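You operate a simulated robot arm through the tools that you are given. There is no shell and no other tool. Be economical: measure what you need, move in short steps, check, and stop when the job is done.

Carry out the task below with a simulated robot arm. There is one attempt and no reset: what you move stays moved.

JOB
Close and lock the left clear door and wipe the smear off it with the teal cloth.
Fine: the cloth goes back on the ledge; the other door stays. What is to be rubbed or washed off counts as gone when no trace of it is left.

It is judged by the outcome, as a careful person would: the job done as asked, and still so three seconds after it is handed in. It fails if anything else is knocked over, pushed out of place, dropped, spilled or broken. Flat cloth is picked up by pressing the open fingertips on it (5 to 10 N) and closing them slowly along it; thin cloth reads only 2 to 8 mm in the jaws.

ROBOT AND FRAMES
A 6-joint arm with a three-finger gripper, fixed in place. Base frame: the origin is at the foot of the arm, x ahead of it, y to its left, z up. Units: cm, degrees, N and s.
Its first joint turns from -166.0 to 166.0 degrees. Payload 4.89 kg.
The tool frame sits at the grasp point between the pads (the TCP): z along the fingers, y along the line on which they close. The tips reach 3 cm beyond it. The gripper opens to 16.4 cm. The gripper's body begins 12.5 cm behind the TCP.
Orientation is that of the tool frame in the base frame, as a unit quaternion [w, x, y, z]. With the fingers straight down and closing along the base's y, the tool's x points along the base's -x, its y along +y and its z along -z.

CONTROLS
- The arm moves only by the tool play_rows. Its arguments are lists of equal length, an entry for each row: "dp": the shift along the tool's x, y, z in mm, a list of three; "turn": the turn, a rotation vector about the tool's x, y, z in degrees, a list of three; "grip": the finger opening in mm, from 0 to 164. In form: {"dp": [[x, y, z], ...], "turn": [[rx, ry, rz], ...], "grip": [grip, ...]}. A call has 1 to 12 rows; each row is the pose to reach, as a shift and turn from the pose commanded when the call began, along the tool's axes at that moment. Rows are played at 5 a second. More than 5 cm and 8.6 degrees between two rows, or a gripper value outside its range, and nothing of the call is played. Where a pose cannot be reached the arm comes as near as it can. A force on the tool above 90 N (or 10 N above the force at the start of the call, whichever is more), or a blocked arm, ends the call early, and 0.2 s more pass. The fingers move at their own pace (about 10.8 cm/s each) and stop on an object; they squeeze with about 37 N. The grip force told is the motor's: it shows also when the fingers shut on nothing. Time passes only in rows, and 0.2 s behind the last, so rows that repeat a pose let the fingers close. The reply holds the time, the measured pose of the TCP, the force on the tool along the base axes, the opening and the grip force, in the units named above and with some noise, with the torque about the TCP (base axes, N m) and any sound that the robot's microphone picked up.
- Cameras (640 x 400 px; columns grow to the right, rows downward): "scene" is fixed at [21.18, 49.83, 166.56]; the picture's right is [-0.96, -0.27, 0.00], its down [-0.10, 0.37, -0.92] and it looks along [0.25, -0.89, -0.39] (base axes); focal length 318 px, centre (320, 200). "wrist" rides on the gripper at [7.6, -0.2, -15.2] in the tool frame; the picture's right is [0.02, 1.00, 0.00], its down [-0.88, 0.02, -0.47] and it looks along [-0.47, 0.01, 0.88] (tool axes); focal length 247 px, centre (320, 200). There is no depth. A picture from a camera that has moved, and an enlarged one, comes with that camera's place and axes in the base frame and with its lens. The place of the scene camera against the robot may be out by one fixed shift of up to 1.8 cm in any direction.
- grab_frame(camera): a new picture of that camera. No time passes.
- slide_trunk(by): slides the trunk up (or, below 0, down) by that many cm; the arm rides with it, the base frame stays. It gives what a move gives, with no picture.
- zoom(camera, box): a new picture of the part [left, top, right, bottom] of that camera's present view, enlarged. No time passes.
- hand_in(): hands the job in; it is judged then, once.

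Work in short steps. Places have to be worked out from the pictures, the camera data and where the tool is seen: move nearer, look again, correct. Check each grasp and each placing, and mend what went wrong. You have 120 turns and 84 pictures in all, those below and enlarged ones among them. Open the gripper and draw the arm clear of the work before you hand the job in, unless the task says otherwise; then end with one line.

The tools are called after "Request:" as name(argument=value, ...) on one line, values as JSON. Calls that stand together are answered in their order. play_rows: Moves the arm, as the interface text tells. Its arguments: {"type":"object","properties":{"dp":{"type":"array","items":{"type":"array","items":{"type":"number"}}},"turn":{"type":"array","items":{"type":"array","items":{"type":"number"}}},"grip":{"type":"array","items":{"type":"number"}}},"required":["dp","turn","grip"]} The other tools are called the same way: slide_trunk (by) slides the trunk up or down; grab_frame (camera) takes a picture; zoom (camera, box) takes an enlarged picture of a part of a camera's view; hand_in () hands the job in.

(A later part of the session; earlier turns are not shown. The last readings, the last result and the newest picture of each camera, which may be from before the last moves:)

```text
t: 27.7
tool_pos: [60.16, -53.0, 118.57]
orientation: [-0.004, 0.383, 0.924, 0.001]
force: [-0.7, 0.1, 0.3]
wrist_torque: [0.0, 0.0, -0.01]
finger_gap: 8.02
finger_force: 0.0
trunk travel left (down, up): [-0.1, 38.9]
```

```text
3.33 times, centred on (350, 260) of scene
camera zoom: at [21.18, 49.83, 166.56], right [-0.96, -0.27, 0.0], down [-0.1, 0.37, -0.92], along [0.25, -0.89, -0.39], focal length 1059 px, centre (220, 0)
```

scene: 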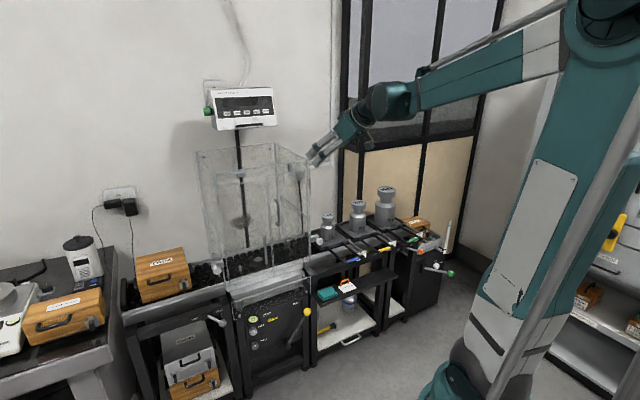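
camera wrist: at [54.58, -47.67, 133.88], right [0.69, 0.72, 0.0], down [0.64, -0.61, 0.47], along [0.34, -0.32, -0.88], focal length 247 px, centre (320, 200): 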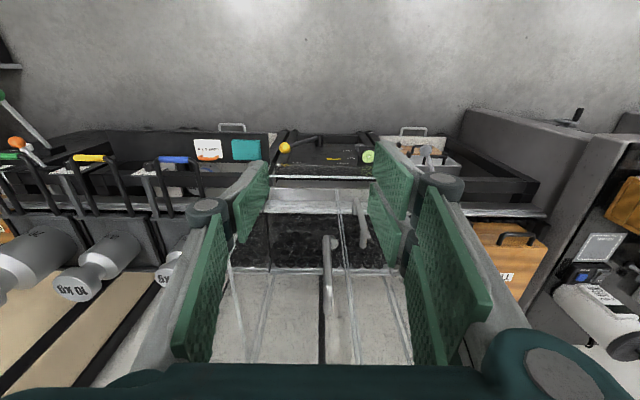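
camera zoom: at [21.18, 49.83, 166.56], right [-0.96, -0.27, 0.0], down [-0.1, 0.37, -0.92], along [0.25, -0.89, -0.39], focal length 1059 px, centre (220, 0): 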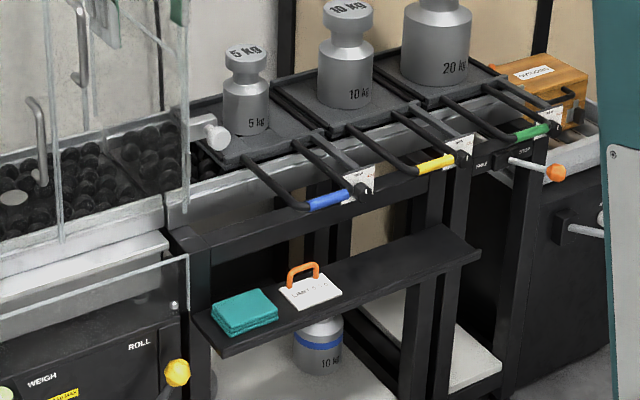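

A step was too large; I'll resend the same path with shorter steps.

Request:
play_rows(dp=[[0, -40, 20], [0, -80, 40], [0, -120, 60], [0, -160, 80], [-5, -195, 110], [-15, -220, 140], [-25, -220, 175], [-35, -220, 210], [-45, -220, 240], [-50, -220, 260]], turn=[[0, 0, 0], [0, 0, 0], [0, 0, 0], [0, 0, 0], [0, 0, 0], [0, 0, 0], [0, 0, 0], [0, 0, 0], [0, 0, 0], [0, 0, 0]], grip=[80, 80, 80, 80, 80, 80, 80, 80, 80, 80])

Request:
grab_frame(camera="wrist")

Request:
grab_frame(camera="scene")

```text
t: 29.9
tool_pos: [48.03, -71.89, 92.63]
orientation: [-0.002, 0.383, 0.924, 0.001]
force: [-0.3, 0.7, 0.9]
wrist_torque: [-0.16, -0.09, -0.04]
finger_gap: 8.0
finger_force: 0.1
trunk travel left (down, up): [-0.1, 38.9]
```

```text
41 pictures are left
camera wrist: at [42.6, -66.52, 107.92], right [0.69, 0.72, 0.0], down [0.64, -0.61, 0.47], along [0.34, -0.32, -0.88], focal length 247 px, centre (320, 200)
```

wrist: 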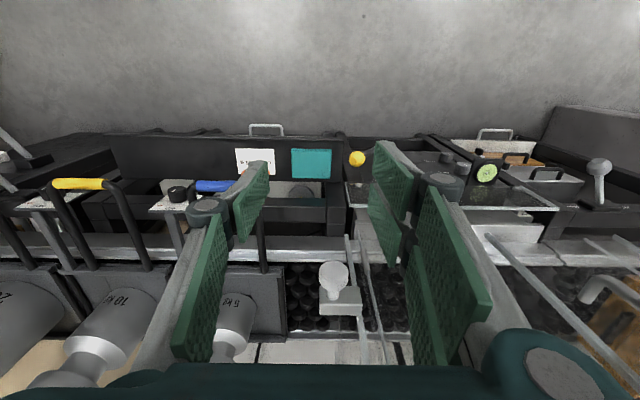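

```text
40 pictures are left
```

scene: 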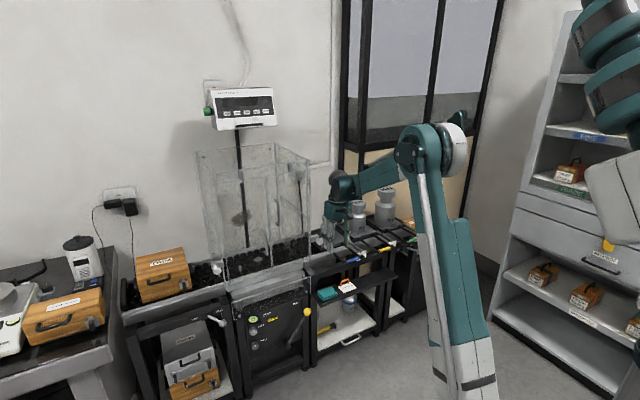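

I'll enlarge the wrist view around the cloth and the bar above it to judge clearance.

Request:
zoom(camera="wrist", box=[230, 120, 380, 290])

Request:
zoom(camera="scene", box=[300, 240, 370, 310])

```text
2.35 times, centred on (305, 205) of wrist
camera zoom: at [42.6, -66.52, 107.92], right [0.69, 0.72, 0.0], down [0.64, -0.61, 0.47], along [0.34, -0.32, -0.88], focal length 581 px, centre (355, 188)
```

zoom: 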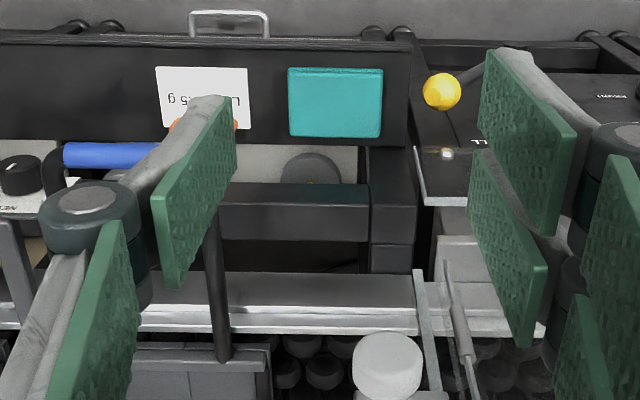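

```text
5.71 times, centred on (335, 275) of scene
camera zoom: at [21.18, 49.83, 166.56], right [-0.96, -0.27, 0.0], down [-0.1, 0.37, -0.92], along [0.25, -0.89, -0.39], focal length 1815 px, centre (234, -229)
```

zoom: 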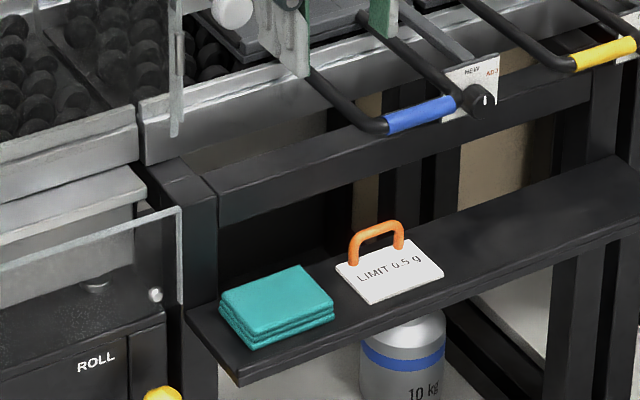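

The cloth top is about z 57.5, d 91.5–98, with its back half under a bar whose front face is at d≈96. I'll take the front part: TCP at d≈92, u≈−16.8, opening 5.5 cm. First I'll go down to z 68.

Request:
play_rows(dp=[[-20, 0, 35], [-40, 0, 75], [-60, 0, 115], [-72, 0, 155], [-74, 0, 190], [-74, 0, 220], [-74, 0, 245], [-74, 0, 245]], turn=[[0, 0, 0], [0, 0, 0], [0, 0, 0], [0, 0, 0], [0, 0, 0], [0, 0, 0], [0, 0, 0], [0, 0, 0]], grip=[55, 55, 55, 55, 55, 55, 55, 55])

Request:
grab_frame(camera="wrist")

Request:
zoom(camera="scene", box=[280, 220, 380, 310])

```text
t: 31.1
tool_pos: [53.45, -77.15, 74.92]
orientation: [0.002, 0.382, 0.924, -0.001]
force: [-21.7, 24.9, 72.4]
wrist_torque: [-5.29, -6.45, 0.66]
finger_gap: 5.51
finger_force: 0.0
trunk travel left (down, up): [-0.1, 38.9]
stopped in row 6: the force on the tool passed its limit at 156 N (the readings are from after the stop); the commanded pose is now the measured one
```

```text
37 pictures are left
camera wrist: at [47.81, -71.68, 90.0], right [0.69, 0.72, 0.0], down [0.63, -0.61, 0.48], along [0.34, -0.33, -0.88], focal length 247 px, centre (320, 200)
```

wrist: 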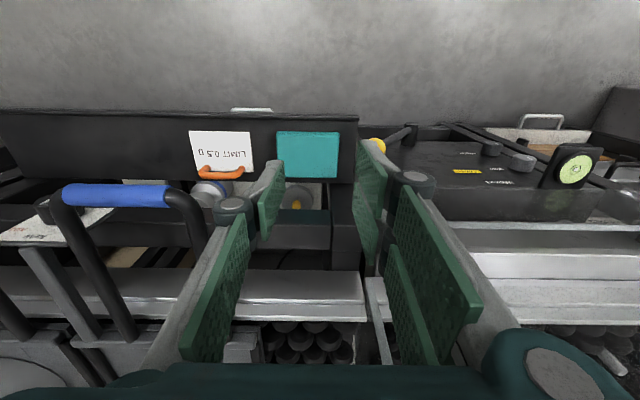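

```text
4.44 times, centred on (330, 265) of scene
camera zoom: at [21.18, 49.83, 166.56], right [-0.96, -0.27, 0.0], down [-0.1, 0.37, -0.92], along [0.25, -0.89, -0.39], focal length 1412 px, centre (276, -89)
```

zoom: 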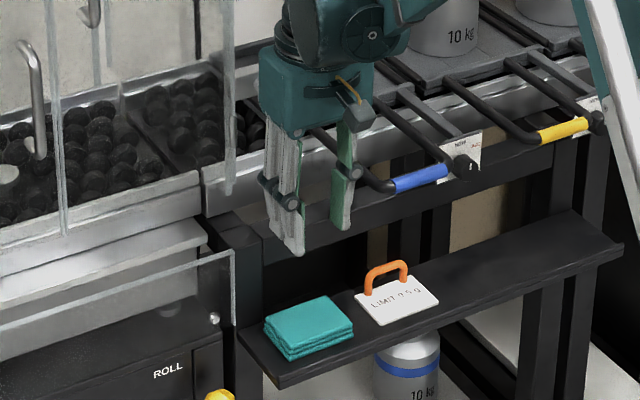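

The call stopped on contact at z≈75. The torque puts the contact well above the tips, so the gripper block met the white end-stop knob at u −15, d 97, z 88. I'll lift off at once and check the knob.

Request:
play_rows(dp=[[2, 0, -10], [10, 0, -25], [30, 0, -45], [60, 0, -65], [75, 0, -85]], turn=[[0, 0, 0], [0, 0, 0], [0, 0, 0], [0, 0, 0], [0, 0, 0]], grip=[55, 55, 55, 55, 55])

Request:
zoom(camera="wrist", box=[200, 110, 440, 380])

Request:
zoom(camera="scene", box=[270, 220, 370, 310])

```text
t: 32.3
tool_pos: [48.19, -72.03, 82.51]
orientation: [0.0, 0.384, 0.923, 0.0]
force: [1.1, -0.8, -1.7]
wrist_torque: [0.22, 0.14, 0.01]
finger_gap: 5.49
finger_force: 0.1
trunk travel left (down, up): [-0.1, 38.9]
```

```text
1.48 times, centred on (320, 245) of wrist
camera zoom: at [42.72, -66.7, 97.74], right [0.69, 0.72, 0.0], down [0.64, -0.61, 0.47], along [0.34, -0.33, -0.88], focal length 366 px, centre (320, 133)
```

zoom: 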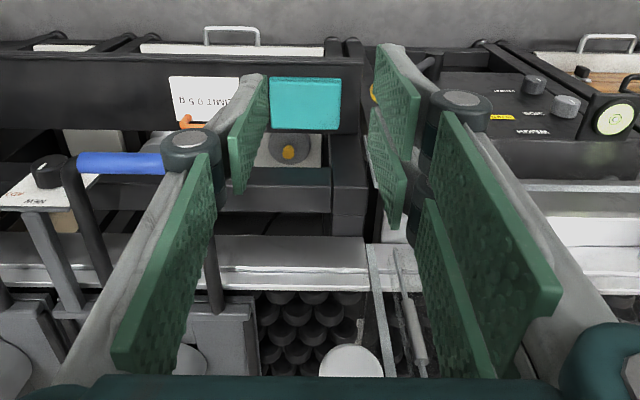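

```text
4.44 times, centred on (320, 265) of scene
camera zoom: at [21.18, 49.83, 166.56], right [-0.96, -0.27, 0.0], down [-0.1, 0.37, -0.92], along [0.25, -0.89, -0.39], focal length 1412 px, centre (320, -89)
```

zoom: 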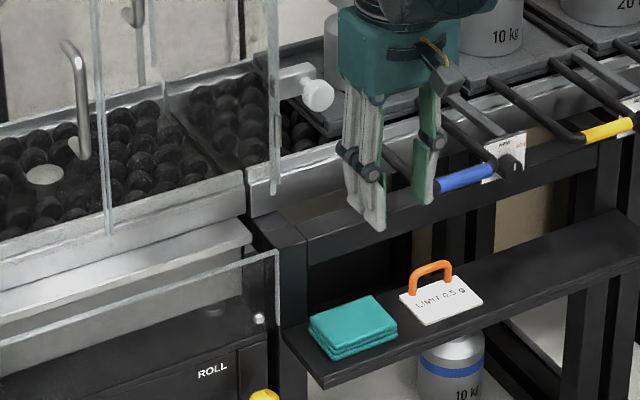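

The knob is undamaged and nothing moved. I'll lean the tool back 20° so the block stays clear of the knob, go down in front of the bar, then slide in over the cloth.

Request:
play_rows(dp=[[-10, 0, 15], [-20, 0, 30], [-30, -1, 50], [-42, -1, 75], [-42, -1, 105], [-42, -1, 135], [-42, -1, 165], [-42, -1, 190], [-42, -1, 190]], turn=[[0, -5, 0], [0, -10, 0], [0, -15, 0], [0, -20, 0], [0, -20, 0], [0, -20, 0], [0, -20, 0], [0, -20, 0], [0, -20, 0]], grip=[50, 45, 40, 40, 40, 40, 40, 40, 40])

Request:
grab_frame(camera="wrist")

Request:
zoom(camera="scene", box=[280, 230, 380, 310])

```text
t: 34.3
tool_pos: [51.04, -75.08, 63.76]
orientation: [0.162, 0.377, 0.909, -0.066]
force: [0.4, 0.9, -0.3]
wrist_torque: [-0.04, 0.0, 0.02]
finger_gap: 4.01
finger_force: 0.0
trunk travel left (down, up): [-0.1, 38.9]
```

```text
33 pictures are left
camera wrist: at [42.24, -66.22, 75.33], right [0.69, 0.72, -0.01], down [0.48, -0.46, 0.75], along [0.54, -0.52, -0.67], focal length 247 px, centre (320, 200)
```

wrist: 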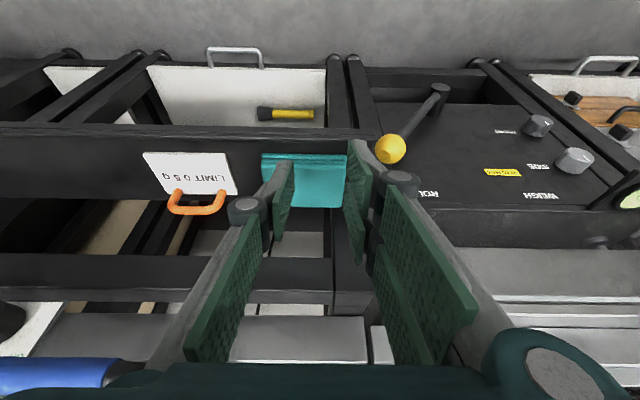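

```text
5.00 times, centred on (330, 270) of scene
camera zoom: at [21.18, 49.83, 166.56], right [-0.96, -0.27, 0.0], down [-0.1, 0.37, -0.92], along [0.25, -0.89, -0.39], focal length 1588 px, centre (270, -150)
```

zoom: 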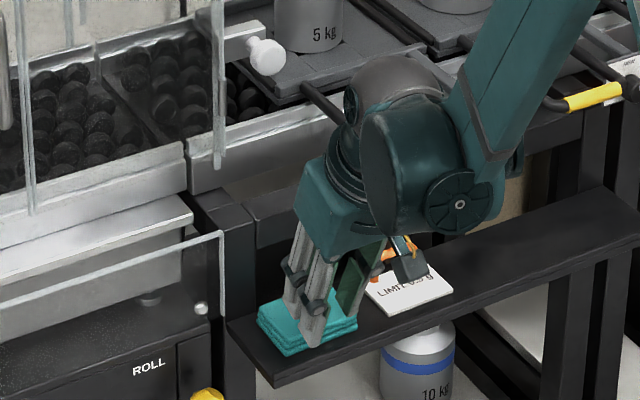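

The fingers are beside the cloth (d 90.4–97.8, u −22 to −14.6), just above and in front of it. I'll slide 3 cm in over it at constant height, then come down slightly.

Request:
play_rows(dp=[[-9.7, -2, 3.5], [-19.4, -4, 7], [-29.1, -6, 10.6], [-26.4, -6, 18.1], [-25.7, -6, 20], [-25, -6, 21.9]], turn=[[0, 0, 0], [0, 0, 0], [0, 0, 0], [0, 0, 0], [0, 0, 0], [0, 0, 0]], grip=[40, 40, 40, 40, 40, 40])

Request:
grab_frame(camera="wrist")

```text
t: 35.7
tool_pos: [52.87, -77.83, 62.51]
orientation: [0.161, 0.378, 0.909, -0.066]
force: [-0.9, -0.7, -0.4]
wrist_torque: [-0.03, -0.01, 0.03]
finger_gap: 3.99
finger_force: 0.0
trunk travel left (down, up): [-0.1, 38.9]
```

```text
31 pictures are left
camera wrist: at [44.06, -68.94, 74.15], right [0.69, 0.72, -0.01], down [0.48, -0.46, 0.75], along [0.54, -0.52, -0.67], focal length 247 px, centre (320, 200)
```

wrist: 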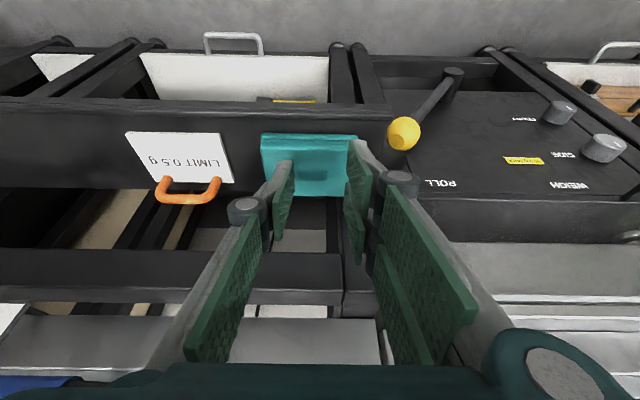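

There's no contact yet and both fingertips are over the cloth. I'll go down in small steps and watch the force.

Request:
play_rows(dp=[[0.7, 0, 1.9], [1.4, 0, 3.8], [2, 0, 5.6], [2.7, 0, 7.5], [3.1, 0, 8.5], [3.4, 0, 9.4]], turn=[[0, 0, 0], [0, 0, 0], [0, 0, 0], [0, 0, 0], [0, 0, 0], [0, 0, 0]], grip=[40, 40, 40, 40, 40, 40])

```text
t: 37.1
tool_pos: [53.01, -77.65, 61.43]
orientation: [0.162, 0.378, 0.909, -0.066]
force: [-0.1, -0.2, -0.1]
wrist_torque: [-0.02, 0.0, 0.02]
finger_gap: 3.98
finger_force: 0.0
trunk travel left (down, up): [-0.1, 38.9]
```

Request:
play_rows(dp=[[0.7, 0, 1.9], [1.4, 0, 3.8], [2, 0, 5.6], [2.7, 0, 7.5], [3.1, 0, 8.5], [3.4, 0, 9.4]], turn=[[0, 0, 0], [0, 0, 0], [0, 0, 0], [0, 0, 0], [0, 0, 0], [0, 0, 0]], grip=[40, 40, 40, 40, 40, 40])

Request:
zoom(camera="scene", box=[290, 250, 370, 310])

```text
t: 38.5
tool_pos: [52.95, -77.66, 60.38]
orientation: [0.161, 0.377, 0.91, -0.066]
force: [0.8, 0.2, -0.6]
wrist_torque: [0.0, -0.01, -0.02]
finger_gap: 3.97
finger_force: 0.2
trunk travel left (down, up): [-0.1, 38.9]
```

```text
6.67 times, centred on (330, 280) of scene
camera zoom: at [21.18, 49.83, 166.56], right [-0.96, -0.27, 0.0], down [-0.1, 0.37, -0.92], along [0.25, -0.89, -0.39], focal length 2118 px, centre (253, -333)
```

zoom: 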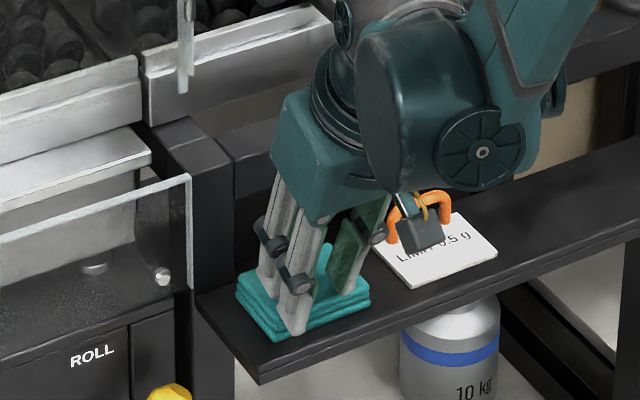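

The near fingertip is at the cloth's front edge, possibly just in front of it. I'll lift 1 cm, go 1.5 cm further in, and come down again.

Request:
play_rows(dp=[[-1.7, 0, -4.7], [-3.4, 0, -9.4], [-10.5, 0, -6.9], [-17.5, 0, -4.3], [-16.5, 0, -1.5], [-15.5, 0, 1.3], [-14.8, 0, 3.2], [-14.1, 0, 5.1]], turn=[[0, 0, 0], [0, 0, 0], [0, 0, 0], [0, 0, 0], [0, 0, 0], [0, 0, 0], [0, 0, 0], [0, 0, 0]], grip=[40, 40, 40, 40, 40, 40, 40, 40])

Request:
zoom(camera="wrist", box=[230, 100, 390, 280])

```text
t: 40.3
tool_pos: [54.05, -78.76, 60.56]
orientation: [0.162, 0.378, 0.909, -0.066]
force: [0.4, 0.3, 0.7]
wrist_torque: [-0.02, 0.03, 0.0]
finger_gap: 3.99
finger_force: 0.1
trunk travel left (down, up): [-0.1, 38.9]
```

```text
2.22 times, centred on (310, 190) of wrist
camera zoom: at [45.16, -70.05, 72.2], right [0.69, 0.72, -0.01], down [0.48, -0.46, 0.75], along [0.54, -0.52, -0.67], focal length 549 px, centre (342, 222)
```

zoom: 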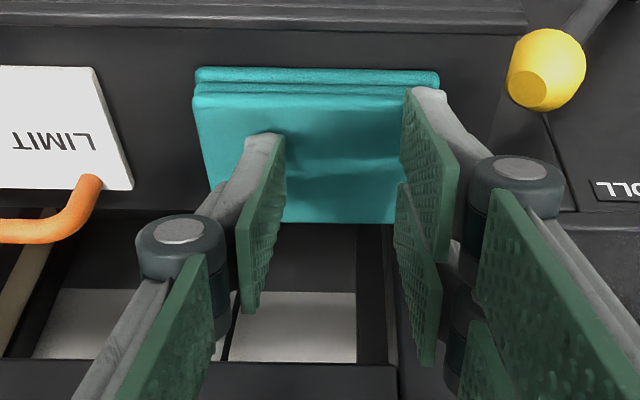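

The pair of fingers sits right at the cloth's right border. I'll lift slightly, shift 1.2 cm to the left (−u), and press again.

Request:
play_rows(dp=[[-2.7, 0, -7.5], [-2.7, -12, -7.5], [-1.4, -12, -3.8], [0, -12, 0], [0.5, -12, 1.4], [1, -12, 2.8], [1.4, -12, 3.8]], turn=[[0, 0, 0], [0, 0, 0], [0, 0, 0], [0, 0, 0], [0, 0, 0], [0, 0, 0], [0, 0, 0]], grip=[40, 40, 40, 40, 40, 40, 40])

Request:
zoom(camera="wrist", box=[230, 100, 390, 280])

```text
t: 41.9
tool_pos: [53.2, -79.49, 60.13]
orientation: [0.161, 0.378, 0.909, -0.066]
force: [3.7, 4.8, 27.6]
wrist_torque: [0.87, -0.34, -0.05]
finger_gap: 4.4
finger_force: 3.2
trunk travel left (down, up): [-0.1, 38.9]
```

```text
2.22 times, centred on (310, 190) of wrist
camera zoom: at [44.28, -70.74, 71.89], right [0.69, 0.72, -0.01], down [0.48, -0.46, 0.75], along [0.54, -0.52, -0.66], focal length 549 px, centre (342, 222)
```

zoom: 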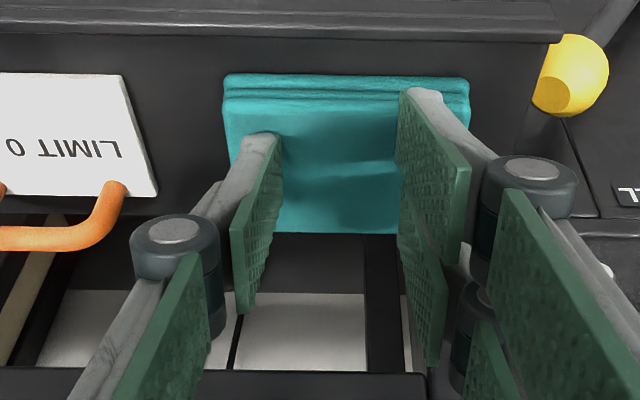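

There is 27 N on the near finger of the pair, so contact is made on the cloth. I'll ease up about 1 mm and close slowly along the cloth.

Request:
play_rows(dp=[[-0.3, 0, -0.8], [-0.3, 0, -0.8], [-0.3, 0, -0.8], [-0.3, 0, -0.8], [-0.3, 0, -0.8], [-0.3, 0, -0.8], [-0.3, 0, -0.8], [-0.3, 0, -0.8], [-0.3, 0, -0.8], [-0.3, 0, -0.8], [-0.3, 0, -0.8], [-0.3, 0, -0.8]], turn=[[0, 0, 0], [0, 0, 0], [0, 0, 0], [0, 0, 0], [0, 0, 0], [0, 0, 0], [0, 0, 0], [0, 0, 0], [0, 0, 0], [0, 0, 0], [0, 0, 0], [0, 0, 0]], grip=[40, 36, 32, 28, 24, 20, 16, 12, 8, 4, 0, 0])

Request:
zoom(camera="wrist", box=[230, 100, 390, 280])

```text
t: 44.5
tool_pos: [53.12, -79.49, 60.17]
orientation: [0.161, 0.378, 0.91, -0.066]
force: [0.0, -0.3, 0.0]
wrist_torque: [0.01, 0.01, -0.02]
finger_gap: 0.0
finger_force: 36.8
trunk travel left (down, up): [-0.1, 38.9]
```

```text
2.22 times, centred on (310, 190) of wrist
camera zoom: at [44.26, -70.83, 71.79], right [0.69, 0.72, -0.01], down [0.48, -0.46, 0.75], along [0.53, -0.52, -0.67], focal length 549 px, centre (342, 222)
```

zoom: 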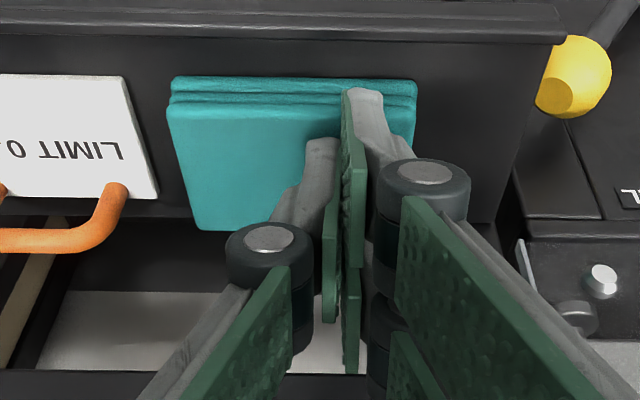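

The fingers shut on nothing because only the near finger touched, so the cloth just slid about 1 cm. I'll lift, roll the tool 7° so the thumb side lands at the same time, and press again.

Request:
play_rows(dp=[[-2.5, 0, -7], [-5.1, 0, -14.1], [-5.1, -3, -14.1], [-5.1, -6, -14.1], [-3.4, -6, -9.4], [-1.7, -6, -4.7], [-0.7, -6, -1.9], [0, -6, 0]], turn=[[0, 0, 0], [0, 0, 0], [-3.3, 0, 1.2], [-6.6, 0, 2.4], [-6.6, 0, 2.4], [-6.6, 0, 2.4], [-6.6, 0, 2.4], [-6.6, 0, 2.4]], grip=[0, 10, 20, 30, 30, 30, 30, 30])

Request:
zoom(camera="wrist", box=[230, 100, 390, 280])

```text
t: 46.3
tool_pos: [52.58, -79.99, 60.25]
orientation: [0.183, 0.387, 0.904, -0.011]
force: [-0.8, -0.7, 9.0]
wrist_torque: [-0.18, 0.2, -0.03]
finger_gap: 3.02
finger_force: 0.0
trunk travel left (down, up): [-0.1, 38.9]
```

```text
2.22 times, centred on (310, 190) of wrist
camera zoom: at [42.77, -72.29, 71.79], right [0.69, 0.72, 0.12], down [0.42, -0.52, 0.74], along [0.59, -0.46, -0.66], focal length 549 px, centre (342, 222)
```

zoom: 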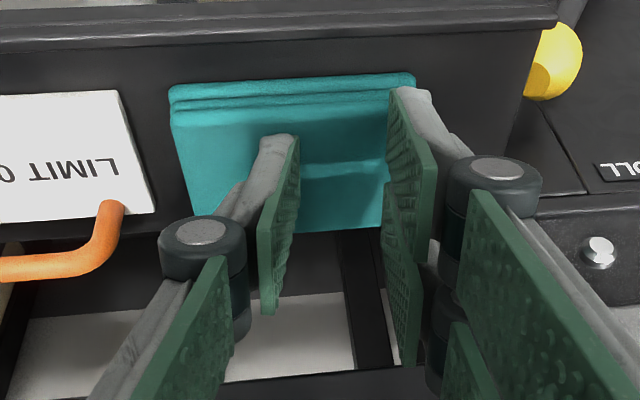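

9 N on the thumb now. I'll lift a little, shift 5 mm further onto the cloth, take back 2.5° of roll, and press until both sides carry load.

Request:
play_rows(dp=[[-1.4, 0, -3.8], [-1.4, -5, -3.8], [-0.7, -5, -1.9], [0, -5, 0], [0.1, -5, 0.4]], turn=[[0, 0, 0], [2.3, 0, -0.9], [2.3, 0, -0.9], [2.3, 0, -0.9], [2.3, 0, -0.9]], grip=[30, 30, 30, 30, 30])

```text
t: 47.5
tool_pos: [52.38, -80.44, 60.23]
orientation: [0.177, 0.383, 0.906, -0.031]
force: [-1.7, 1.1, 24.5]
wrist_torque: [0.27, 0.09, 0.01]
finger_gap: 3.05
finger_force: 0.4
trunk travel left (down, up): [-0.1, 38.9]
```

Both sides now share the load (24 N, centred between the fingers). I'll ease slightly and close slowly.

Request:
play_rows(dp=[[-0.2, 0, -0.5], [-0.2, 0, -0.5], [-0.2, 0, -0.5], [-0.2, 0, -0.5], [-0.2, 0, -0.5], [-0.2, 0, -0.5], [-0.2, 0, -0.5], [-0.2, 0, -0.5], [-0.2, 0, -0.5], [-0.2, 0, -0.5], [-0.2, 0, -0.5], [-0.2, 0, -0.5]], turn=[[0, 0, 0], [0, 0, 0], [0, 0, 0], [0, 0, 0], [0, 0, 0], [0, 0, 0], [0, 0, 0], [0, 0, 0], [0, 0, 0], [0, 0, 0], [0, 0, 0], [0, 0, 0]], grip=[28, 25, 22, 19, 16, 13, 10, 7, 4, 1, 0, 0])

Request:
zoom(camera="wrist", box=[230, 100, 390, 280])

```text
t: 50.1
tool_pos: [52.29, -80.48, 59.99]
orientation: [0.176, 0.383, 0.906, -0.03]
force: [0.2, 1.0, 0.4]
wrist_torque: [0.01, 0.03, 0.02]
finger_gap: 0.02
finger_force: 36.4
trunk travel left (down, up): [-0.1, 38.9]
```

```text
2.22 times, centred on (310, 190) of wrist
camera zoom: at [42.81, -72.35, 71.71], right [0.69, 0.72, 0.07], down [0.44, -0.5, 0.75], along [0.57, -0.48, -0.66], focal length 549 px, centre (342, 222)
```

zoom: 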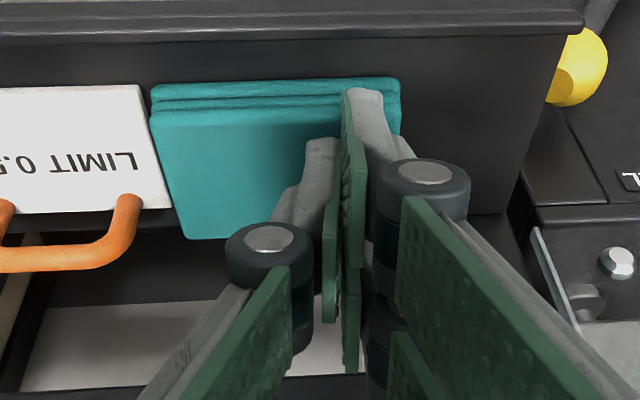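

It slipped again: the near finger overhangs the cloth's front edge, and the cloth is now beside the card. I'll press with closed fingers about 1 cm further in and drag the cloth back toward the robot and away from the card, where it can be gripped better.

Request:
play_rows(dp=[[-3.4, 0, -9.4], [-8.1, 0, -7.7], [-12.8, 0, -6], [-11.4, 0, -2.3], [-10.4, 0, 0.5], [-9.9, 0, 1.9]], turn=[[0, 0, 0], [0, 0, 0], [0, 0, 0], [0, 0, 0], [0, 0, 0], [0, 0, 0]], grip=[0, 0, 0, 0, 0, 0])

```text
t: 51.5
tool_pos: [53.14, -81.19, 60.41]
orientation: [0.176, 0.383, 0.906, -0.03]
force: [1.3, 0.0, 7.7]
wrist_torque: [0.17, 0.07, 0.03]
finger_gap: 0.0
finger_force: 37.0
trunk travel left (down, up): [-0.1, 38.9]
```

About 8 N on the cloth. I'll drag it toward the robot and away from the card.

Request:
play_rows(dp=[[0.2, 0, 0.5], [3.6, 3, -0.5], [7.1, 6, -1.5], [10.5, 9, -2.5], [14, 12, -3.6], [17.4, 15, -4.6]], turn=[[0, 0, 0], [0, 0, 0], [0, 0, 0], [0, 0, 0], [0, 0, 0], [0, 0, 0]], grip=[0, 0, 0, 0, 0, 0])

Request:
zoom(camera="wrist", box=[220, 90, 400, 280])

```text
t: 52.9
tool_pos: [52.84, -78.8, 60.31]
orientation: [0.176, 0.383, 0.906, -0.031]
force: [-0.1, -0.2, -0.8]
wrist_torque: [-0.03, -0.01, 0.03]
finger_gap: 0.0
finger_force: 37.1
trunk travel left (down, up): [-0.1, 38.9]
```

```text
2.11 times, centred on (310, 185) of wrist
camera zoom: at [43.37, -70.7, 71.85], right [0.69, 0.72, 0.07], down [0.44, -0.5, 0.75], along [0.57, -0.48, -0.66], focal length 520 px, centre (341, 232)
```

zoom: 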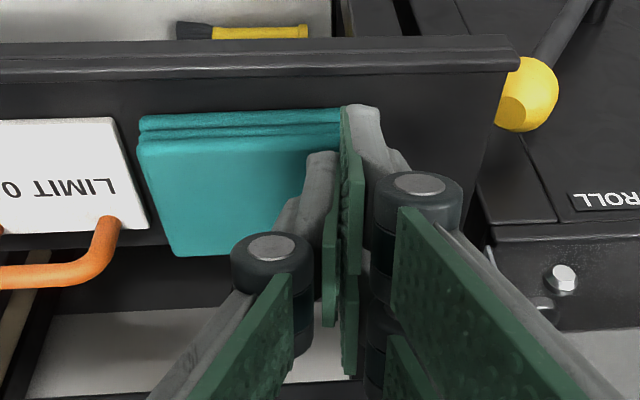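

The cloth barely followed because the rolled attitude lost pressure. I'll remove the roll, place the closed tips on the cloth further in, and press.

Request:
play_rows(dp=[[-2.7, 0, -7.5], [-8, -4, -5.5], [-14, -13, -3.4], [-12.7, -13, 0.3], [-11.9, -13, 2.2], [-11.5, -13, 3.3]], turn=[[0, 0, 0], [2.1, 0, -0.7], [4.3, 0, -1.5], [4.3, 0, -1.5], [4.3, 0, -1.5], [4.3, 0, -1.5]], grip=[0, 0, 0, 0, 0, 0])

```text
t: 54.3
tool_pos: [52.8, -80.59, 60.36]
orientation: [0.161, 0.377, 0.91, -0.067]
force: [-0.6, -0.3, 6.5]
wrist_torque: [0.03, 0.06, -0.02]
finger_gap: 0.0
finger_force: 36.9
trunk travel left (down, up): [-0.1, 38.9]
```

Request:
play_rows(dp=[[0.2, 0, 0.7], [2, 5, 0.2], [3.8, 10, -0.4], [5.4, 15, -1], [7.3, 20, -1.5], [9.6, 25, -2.4], [9.7, 30, -2.5]], turn=[[0, 0, 0], [0, 0, 0], [0, 0, 0], [0, 0, 0], [0, 0, 0], [0, 0, 0], [0, 0, 0]], grip=[0, 0, 0, 0, 0, 0, 0])

Request:
zoom(camera="wrist", box=[220, 90, 400, 280])

```text
t: 55.9
tool_pos: [54.18, -77.61, 59.95]
orientation: [0.161, 0.377, 0.91, -0.066]
force: [0.0, -0.3, 1.2]
wrist_torque: [-0.02, -0.01, 0.05]
finger_gap: 0.03
finger_force: 37.6
trunk travel left (down, up): [-0.1, 38.9]
```

```text
2.11 times, centred on (310, 185) of wrist
camera zoom: at [45.32, -68.88, 71.71], right [0.69, 0.72, -0.01], down [0.48, -0.46, 0.75], along [0.54, -0.52, -0.67], focal length 520 px, centre (341, 232)
```

zoom: 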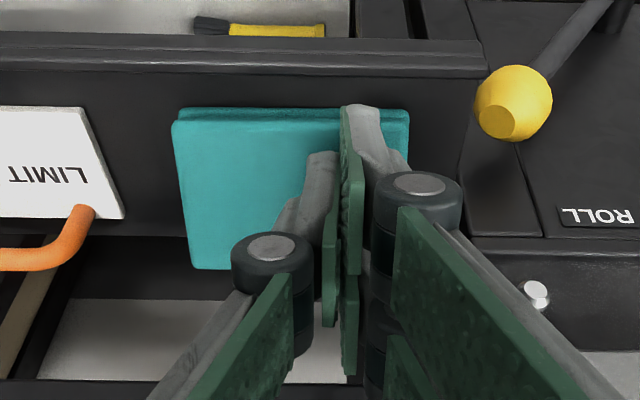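

The cloth followed and is now clear of the card, at about u −18.3. I'll open to 3 cm, roll 5.5°, move further onto the cloth (d≈95), and press lightly.

Request:
play_rows(dp=[[-2.7, 0, -7.5], [-4, -6, -11], [-12, -12, -6], [-20, -17, -5], [-18.9, -17, -2.2], [-18.2, -17, -0.3], [-17.9, -17, 0.6]], turn=[[0, 0, 0], [-1.7, 0, 0.6], [-3.5, 0, 1.3], [-5.2, 0, 1.9], [-5.2, 0, 1.9], [-5.2, 0, 1.9], [-5.2, 0, 1.9]], grip=[0, 10, 20, 30, 30, 30, 30])

```text
t: 57.5
tool_pos: [54.23, -80.03, 60.73]
orientation: [0.18, 0.384, 0.905, -0.022]
force: [0.3, -0.1, 0.2]
wrist_torque: [0.01, 0.0, 0.04]
finger_gap: 3.0
finger_force: 0.0
trunk travel left (down, up): [-0.1, 38.9]
```

Request:
play_rows(dp=[[0.5, 0, 1.4], [1, 0, 2.8], [1.4, 0, 3.8]], turn=[[0, 0, 0], [0, 0, 0], [0, 0, 0]], grip=[30, 30, 30])

Request:
zoom(camera="wrist", box=[220, 90, 400, 280])

```text
t: 58.3
tool_pos: [54.28, -80.06, 60.28]
orientation: [0.18, 0.384, 0.905, -0.022]
force: [2.1, -2.7, 14.4]
wrist_torque: [0.29, -0.09, -0.01]
finger_gap: 2.97
finger_force: 0.1
trunk travel left (down, up): [-0.1, 38.9]
```

```text
2.11 times, centred on (310, 185) of wrist
camera zoom: at [44.54, -72.05, 71.97], right [0.69, 0.72, 0.09], down [0.43, -0.51, 0.75], along [0.58, -0.48, -0.66], focal length 520 px, centre (341, 232)
```

zoom: 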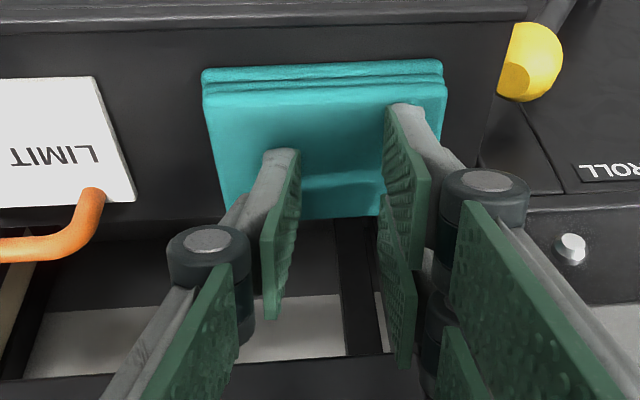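

Both tips are well on the cloth with 14 N, mostly on the pair. I'll add 1.5° roll toward the thumb and close slowly halfway while watching the force.

Request:
play_rows(dp=[[0, 0, 0], [0, 0, 0], [0, 0, 0.2], [0, 0, 0.2], [0, 0, 0.3], [0, 0, 0.3], [0, 0, 0.4], [0, 0, 0.4]], turn=[[-1.4, 0, 0.5], [-1.4, 0, 0.5], [-1.4, 0, 0.5], [-1.4, 0, 0.5], [-1.4, 0, 0.5], [-1.4, 0, 0.5], [-1.4, 0, 0.5], [-1.4, 0, 0.5]], grip=[30, 28, 26, 24, 22, 20, 18, 17])

Request:
zoom(camera="wrist", box=[220, 90, 400, 280])

```text
t: 60.1
tool_pos: [54.26, -79.9, 60.28]
orientation: [0.185, 0.386, 0.904, -0.011]
force: [4.8, 4.2, 23.7]
wrist_torque: [0.71, -0.12, -0.08]
finger_gap: 1.93
finger_force: 3.2
trunk travel left (down, up): [-0.1, 38.9]
```

```text
2.11 times, centred on (310, 185) of wrist
camera zoom: at [44.34, -72.25, 71.86], right [0.69, 0.72, 0.12], down [0.42, -0.52, 0.74], along [0.59, -0.46, -0.66], focal length 520 px, centre (341, 232)
```

zoom: 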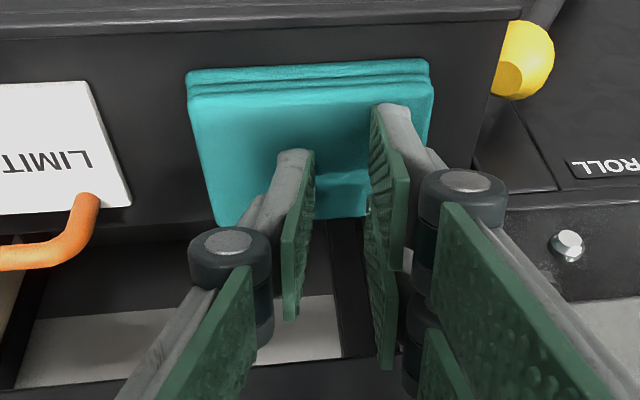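

The load is all on the pair and the cloth slides with it. I'll roll a further 3° so the thumb bears too, and read the force before closing on.

Request:
play_rows(dp=[[0, 0, 0], [0, 0, 0], [0, 0, 0]], turn=[[-1.4, 0, 0.5], [-2.8, 0, 1], [-2.8, 0, 1]], grip=[19, 19, 19])

```text
t: 60.9
tool_pos: [54.29, -80.15, 60.28]
orientation: [0.194, 0.39, 0.9, 0.014]
force: [-0.9, 0.8, 15.1]
wrist_torque: [0.37, 0.08, 0.0]
finger_gap: 1.9
finger_force: 0.0
trunk travel left (down, up): [-0.1, 38.9]
```

The thumb is still not bearing. I'll lift, reopen to 3 cm, lower the lean to 13° so the fingertips sit more level, and press again.

Request:
play_rows(dp=[[-2.7, 0, -7.5], [-2.7, -4, -7.5], [-2.7, -6, -7.5], [-1.3, -6, -3.7], [-0.4, -6, -1]], turn=[[0, 0, 0], [1.9, 3.5, -0.7], [3.7, 7, -1.4], [3.7, 7, -1.4], [3.7, 7, -1.4]], grip=[19, 25, 30, 30, 30])

```text
t: 62.1
tool_pos: [53.93, -80.52, 60.23]
orientation: [0.126, 0.383, 0.915, 0.006]
force: [-0.6, -0.8, 4.7]
wrist_torque: [-0.02, 0.08, 0.04]
finger_gap: 3.0
finger_force: 0.1
trunk travel left (down, up): [-0.1, 38.9]
```

4.7 N, now on both sides and slightly toward the thumb. I'll press a touch more and close slowly to 12 mm.

Request:
play_rows(dp=[[0.1, 0, 0.4], [0.1, 0, 0.4], [0.1, 0, 0.5], [0.1, 0, 0.5], [0.1, 0, 0.6], [0.1, 0, 0.6], [0.1, 0, 0.7], [0.1, 0, 0.7], [0.1, 0, 0.8], [0.1, 0, 0.8]], turn=[[0, 0, 0], [0, 0, 0], [0, 0, 0], [0, 0, 0], [0, 0, 0], [0, 0, 0], [0, 0, 0], [0, 0, 0], [0, 0, 0], [0, 0, 0]], grip=[30, 28, 26, 24, 22, 20, 18, 16, 14, 12])

Request:
zoom(camera="wrist", box=[220, 90, 400, 280])

```text
t: 64.3
tool_pos: [53.93, -80.64, 60.19]
orientation: [0.126, 0.383, 0.915, 0.006]
force: [2.2, 1.7, 5.3]
wrist_torque: [0.14, -0.04, -0.04]
finger_gap: 1.3
finger_force: 0.8
trunk travel left (down, up): [-0.1, 38.9]
```

```text
2.11 times, centred on (310, 185) of wrist
camera zoom: at [45.06, -73.9, 73.13], right [0.69, 0.72, 0.1], down [0.5, -0.56, 0.66], along [0.53, -0.4, -0.75], focal length 520 px, centre (341, 232)
```

zoom: 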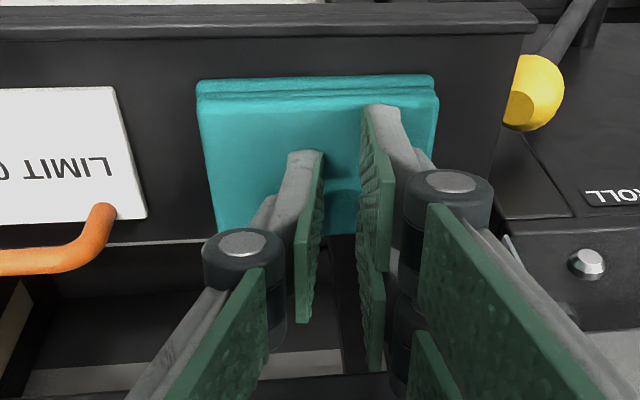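

Request:
play_rows(dp=[[0.1, 0, 0.6], [0.1, 0, 0.6], [0.2, 0, 0.8], [0.2, 0, 0.8], [0.2, 0, 1], [0.2, 0, 1], [0.2, 0, 1], [0.2, 0, 1]], turn=[[-1.4, 0, 0.5], [-1.4, 0, 0.5], [-1.4, 0, 0.5], [-1.4, 0, 0.5], [-1.4, 0, 0.5], [-1.4, 0, 0.5], [-1.4, 0, 0.5], [-1.4, 0, 0.5]], grip=[12, 10, 8, 6, 4, 2, 0, 0])

```text
t: 66.1
tool_pos: [53.75, -80.49, 60.11]
orientation: [0.131, 0.386, 0.913, 0.017]
force: [7.0, 2.7, 8.4]
wrist_torque: [-0.36, 1.1, 0.18]
finger_gap: 0.02
finger_force: 36.6
trunk travel left (down, up): [-0.1, 38.9]
```

A side force at about z 75 shows the gripper body touching the loop handle at left, because the roll swings it over. I'll move away to the right, lift, and take the roll out. Then I'll press and drag the cloth toward the robot, where the tool can stand nearly upright.

Request:
play_rows(dp=[[0.1, 5, 0.6], [-2.2, 6.3, -9.1], [-2.2, 6.3, -9.1], [-2.2, 6.3, -9.1], [-1.1, 6, -4], [-0.3, 5.5, -0.8]], turn=[[0, 0, 0], [2.4, 0, -0.6], [4.9, 0.1, -1.1], [7.4, 0.2, -1.7], [7.4, 0.2, -1.7], [7.4, 0.2, -1.7]], grip=[0, 0, 0, 0, 0, 0])

Request:
zoom(camera="scene", box=[280, 220, 380, 310])

```text
t: 67.5
tool_pos: [54.44, -80.19, 60.23]
orientation: [0.104, 0.379, 0.918, -0.043]
force: [-0.3, -0.3, 1.6]
wrist_torque: [0.03, 0.03, 0.02]
finger_gap: 0.03
finger_force: 36.6
trunk travel left (down, up): [-0.1, 38.9]
```

```text
4.44 times, centred on (330, 265) of scene
camera zoom: at [21.18, 49.83, 166.56], right [-0.96, -0.27, 0.0], down [-0.1, 0.37, -0.92], along [0.25, -0.89, -0.39], focal length 1412 px, centre (276, -89)
```

zoom: 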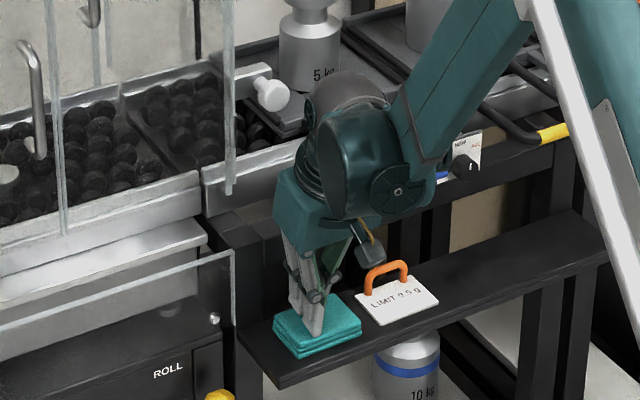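

Light contact and everything is in place. I'll press a little and drag the cloth 2.5 cm toward the robot.

Request:
play_rows(dp=[[0.2, 0, 0.8], [0.2, 0, 1], [5.1, 0, -0.1], [10, 0, -1.2], [14.8, 0, -2.3], [19.7, 0, -3.4], [24.6, 0, -4.5]], turn=[[0, 0, 0], [0, 0, 0], [0, 0, 0], [0, 0, 0], [0, 0, 0], [0, 0, 0], [0, 0, 0]], grip=[0, 0, 0, 0, 0, 0, 0])

Request:
zoom(camera="wrist", box=[220, 90, 400, 280])

```text
t: 69.1
tool_pos: [52.49, -78.35, 59.9]
orientation: [0.104, 0.379, 0.919, -0.043]
force: [-0.2, -0.4, -0.4]
wrist_torque: [0.02, 0.03, 0.03]
finger_gap: 0.0
finger_force: 37.3
trunk travel left (down, up): [-0.1, 38.9]
```

```text
2.11 times, centred on (310, 185) of wrist
camera zoom: at [44.71, -70.72, 73.15], right [0.69, 0.72, 0.0], down [0.55, -0.52, 0.66], along [0.47, -0.46, -0.75], focal length 520 px, centre (341, 232)
```

zoom: 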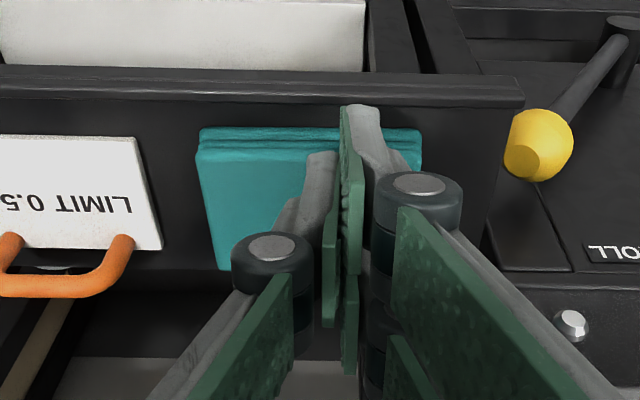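

The cloth came about 1 cm toward the robot before the tip slipped off. I'll repeat that with a firmer press.

Request:
play_rows(dp=[[-2.2, 0, -9.8], [-12, 0, -7.5], [-23.7, 0, -4.9], [-22.6, 0, 0], [-21.9, 0, 3], [-21.7, 0, 4.3]], turn=[[0, 0, 0], [0, 0, 0], [0, 0, 0], [0, 0, 0], [0, 0, 0], [0, 0, 0]], grip=[0, 0, 0, 0, 0, 0])

```text
t: 70.5
tool_pos: [54.15, -80.02, 60.1]
orientation: [0.104, 0.379, 0.919, -0.043]
force: [0.5, 0.6, 2.1]
wrist_torque: [0.05, 0.08, -0.02]
finger_gap: 0.0
finger_force: 36.8
trunk travel left (down, up): [-0.1, 38.9]
```

Request:
play_rows(dp=[[0.2, 0, 1], [0.4, 0, 1.8], [0.4, 0, 1.8]], turn=[[0, 0, 0], [0, 0, 0], [0, 0, 0]], grip=[0, 0, 0])

```text
t: 71.3
tool_pos: [54.1, -80.12, 60.09]
orientation: [0.104, 0.379, 0.919, -0.042]
force: [-2.0, -3.0, 16.0]
wrist_torque: [0.21, 0.3, 0.09]
finger_gap: 0.0
finger_force: 37.3
trunk travel left (down, up): [-0.1, 38.9]
```

Request:
play_rows(dp=[[4, 0, -0.6], [8, 0, -1.3], [12, 0, -2], [16, 0, -2.7], [20, 0, -3.4], [18, 0, -13]], turn=[[0, 0, 0], [0, 0, 0], [0, 0, 0], [0, 0, 0], [0, 0, 0], [0, 0, 0]], grip=[0, 0, 0, 0, 0, 0])

Request:
zoom(camera="wrist", box=[220, 90, 400, 280])

```text
t: 72.7
tool_pos: [52.66, -78.56, 60.71]
orientation: [0.104, 0.38, 0.918, -0.043]
force: [-0.1, -0.4, -0.3]
wrist_torque: [0.04, 0.01, -0.01]
finger_gap: 0.02
finger_force: 37.2
trunk travel left (down, up): [-0.1, 38.9]
```

```text
2.11 times, centred on (310, 185) of wrist
camera zoom: at [44.68, -70.87, 73.89], right [0.69, 0.72, 0.0], down [0.55, -0.52, 0.66], along [0.47, -0.46, -0.75], focal length 520 px, centre (341, 232)
```

zoom: 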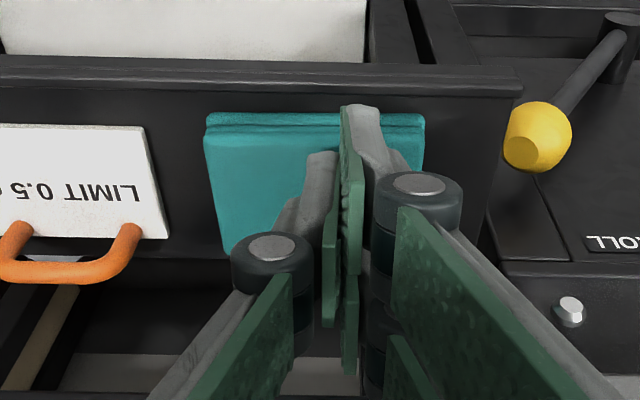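

Dragging along d isn't effective, but dragging sideways is. I'll change method: shift the cloth a little further from the card, then take the folded pad by its two side edges like a block. First, press and drag it 1.3 cm right.

Request:
play_rows(dp=[[-11.7, 0, 2.6], [-10.4, 0, 8.4], [-9.6, 0, 11.9], [-9.6, 4.5, 11.9], [-9.6, 9, 11.9], [-9.6, 13.5, 11.9], [-9.6, 16, 11.9], [-13, 16, -3]], turn=[[0, 0, 0], [0, 0, 0], [0, 0, 0], [0, 0, 0], [0, 0, 0], [0, 0, 0], [0, 0, 0], [0, 0, 0]], grip=[0, 0, 0, 0, 0, 0, 0, 0])

Request:
zoom(camera="wrist", box=[220, 90, 400, 280])

```text
t: 74.5
tool_pos: [54.74, -78.24, 61.46]
orientation: [0.103, 0.379, 0.919, -0.043]
force: [0.6, -0.1, -0.6]
wrist_torque: [0.06, 0.01, -0.01]
finger_gap: 0.01
finger_force: 37.3
trunk travel left (down, up): [-0.1, 38.9]
```

```text
2.11 times, centred on (310, 185) of wrist
camera zoom: at [46.82, -70.52, 74.55], right [0.69, 0.72, 0.0], down [0.55, -0.52, 0.66], along [0.47, -0.46, -0.75], focal length 520 px, centre (341, 232)
```

zoom: 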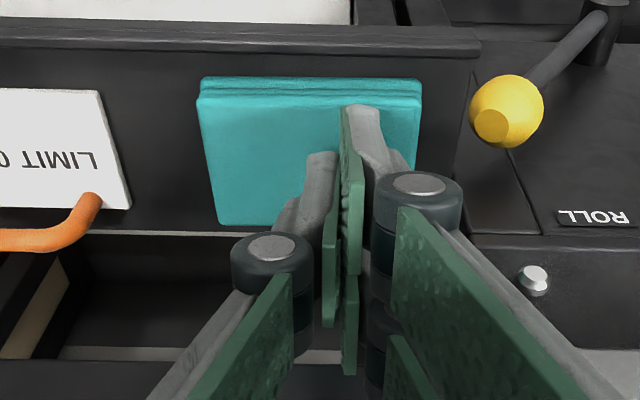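

The cloth now has 3 cm of gap to the card and spans u −22.3 to −13.4. I'll open to 11 cm, centre over it, and lower the fingers beside its edges.

Request:
play_rows(dp=[[-1.3, 0, -5.9], [-1.3, -6, -5.9], [-1.3, -12.5, -5.9], [-1.3, -12.5, -5.9], [0.5, -12.5, 2], [2.2, -12.5, 10], [3.3, -12.5, 15], [4.4, -12.5, 19.5]], turn=[[0, 0, 0], [0, 0, 0], [0, 0, 0], [0, 0, 0], [0, 0, 0], [0, 0, 0], [0, 0, 0], [0, 0, 0]], grip=[20, 60, 100, 112, 112, 112, 112, 112])

Request:
zoom(camera="wrist", box=[180, 90, 440, 280])

```text
t: 76.3
tool_pos: [53.66, -79.06, 59.43]
orientation: [0.105, 0.379, 0.918, -0.043]
force: [-0.1, -0.1, 0.0]
wrist_torque: [-0.02, -0.04, -0.02]
finger_gap: 11.21
finger_force: 0.1
trunk travel left (down, up): [-0.1, 38.9]
```

```text
2.11 times, centred on (310, 185) of wrist
camera zoom: at [45.87, -71.46, 72.54], right [0.69, 0.72, 0.0], down [0.55, -0.52, 0.66], along [0.47, -0.46, -0.75], focal length 520 px, centre (341, 232)
```

zoom: 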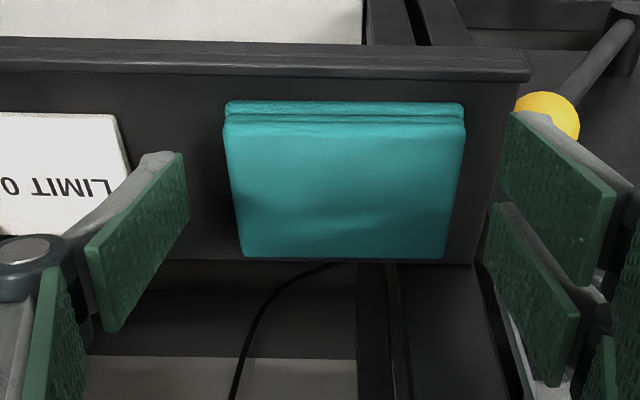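

The cloth sits neatly between thumb and pair with no contact. I'll lower 4 mm and close slowly onto its side edges.

Request:
play_rows(dp=[[0.5, 0, 2], [0.9, 0, 3.9], [0.9, 0, 3.9], [0.9, 0, 3.9], [0.9, 0, 3.9], [0.9, 0, 3.9], [0.9, 0, 3.9], [0.9, 0, 3.9], [0.9, 0, 3.9]], turn=[[0, 0, 0], [0, 0, 0], [0, 0, 0], [0, 0, 0], [0, 0, 0], [0, 0, 0], [0, 0, 0], [0, 0, 0], [0, 0, 0]], grip=[112, 112, 104, 96, 90, 84, 78, 72, 68])

Request:
zoom(camera="wrist", box=[180, 90, 440, 280])

```text
t: 78.3
tool_pos: [53.66, -79.14, 58.88]
orientation: [0.104, 0.379, 0.918, -0.043]
force: [0.0, 1.6, 2.9]
wrist_torque: [-0.03, -0.06, 0.04]
finger_gap: 8.88
finger_force: 37.2
trunk travel left (down, up): [-0.1, 38.9]
```

```text
2.11 times, centred on (310, 185) of wrist
camera zoom: at [45.85, -71.48, 72.1], right [0.69, 0.72, 0.0], down [0.55, -0.52, 0.66], along [0.47, -0.46, -0.75], focal length 520 px, centre (341, 232)
```

zoom: 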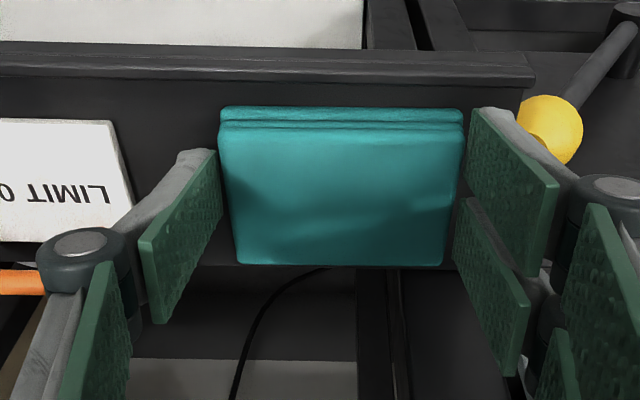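

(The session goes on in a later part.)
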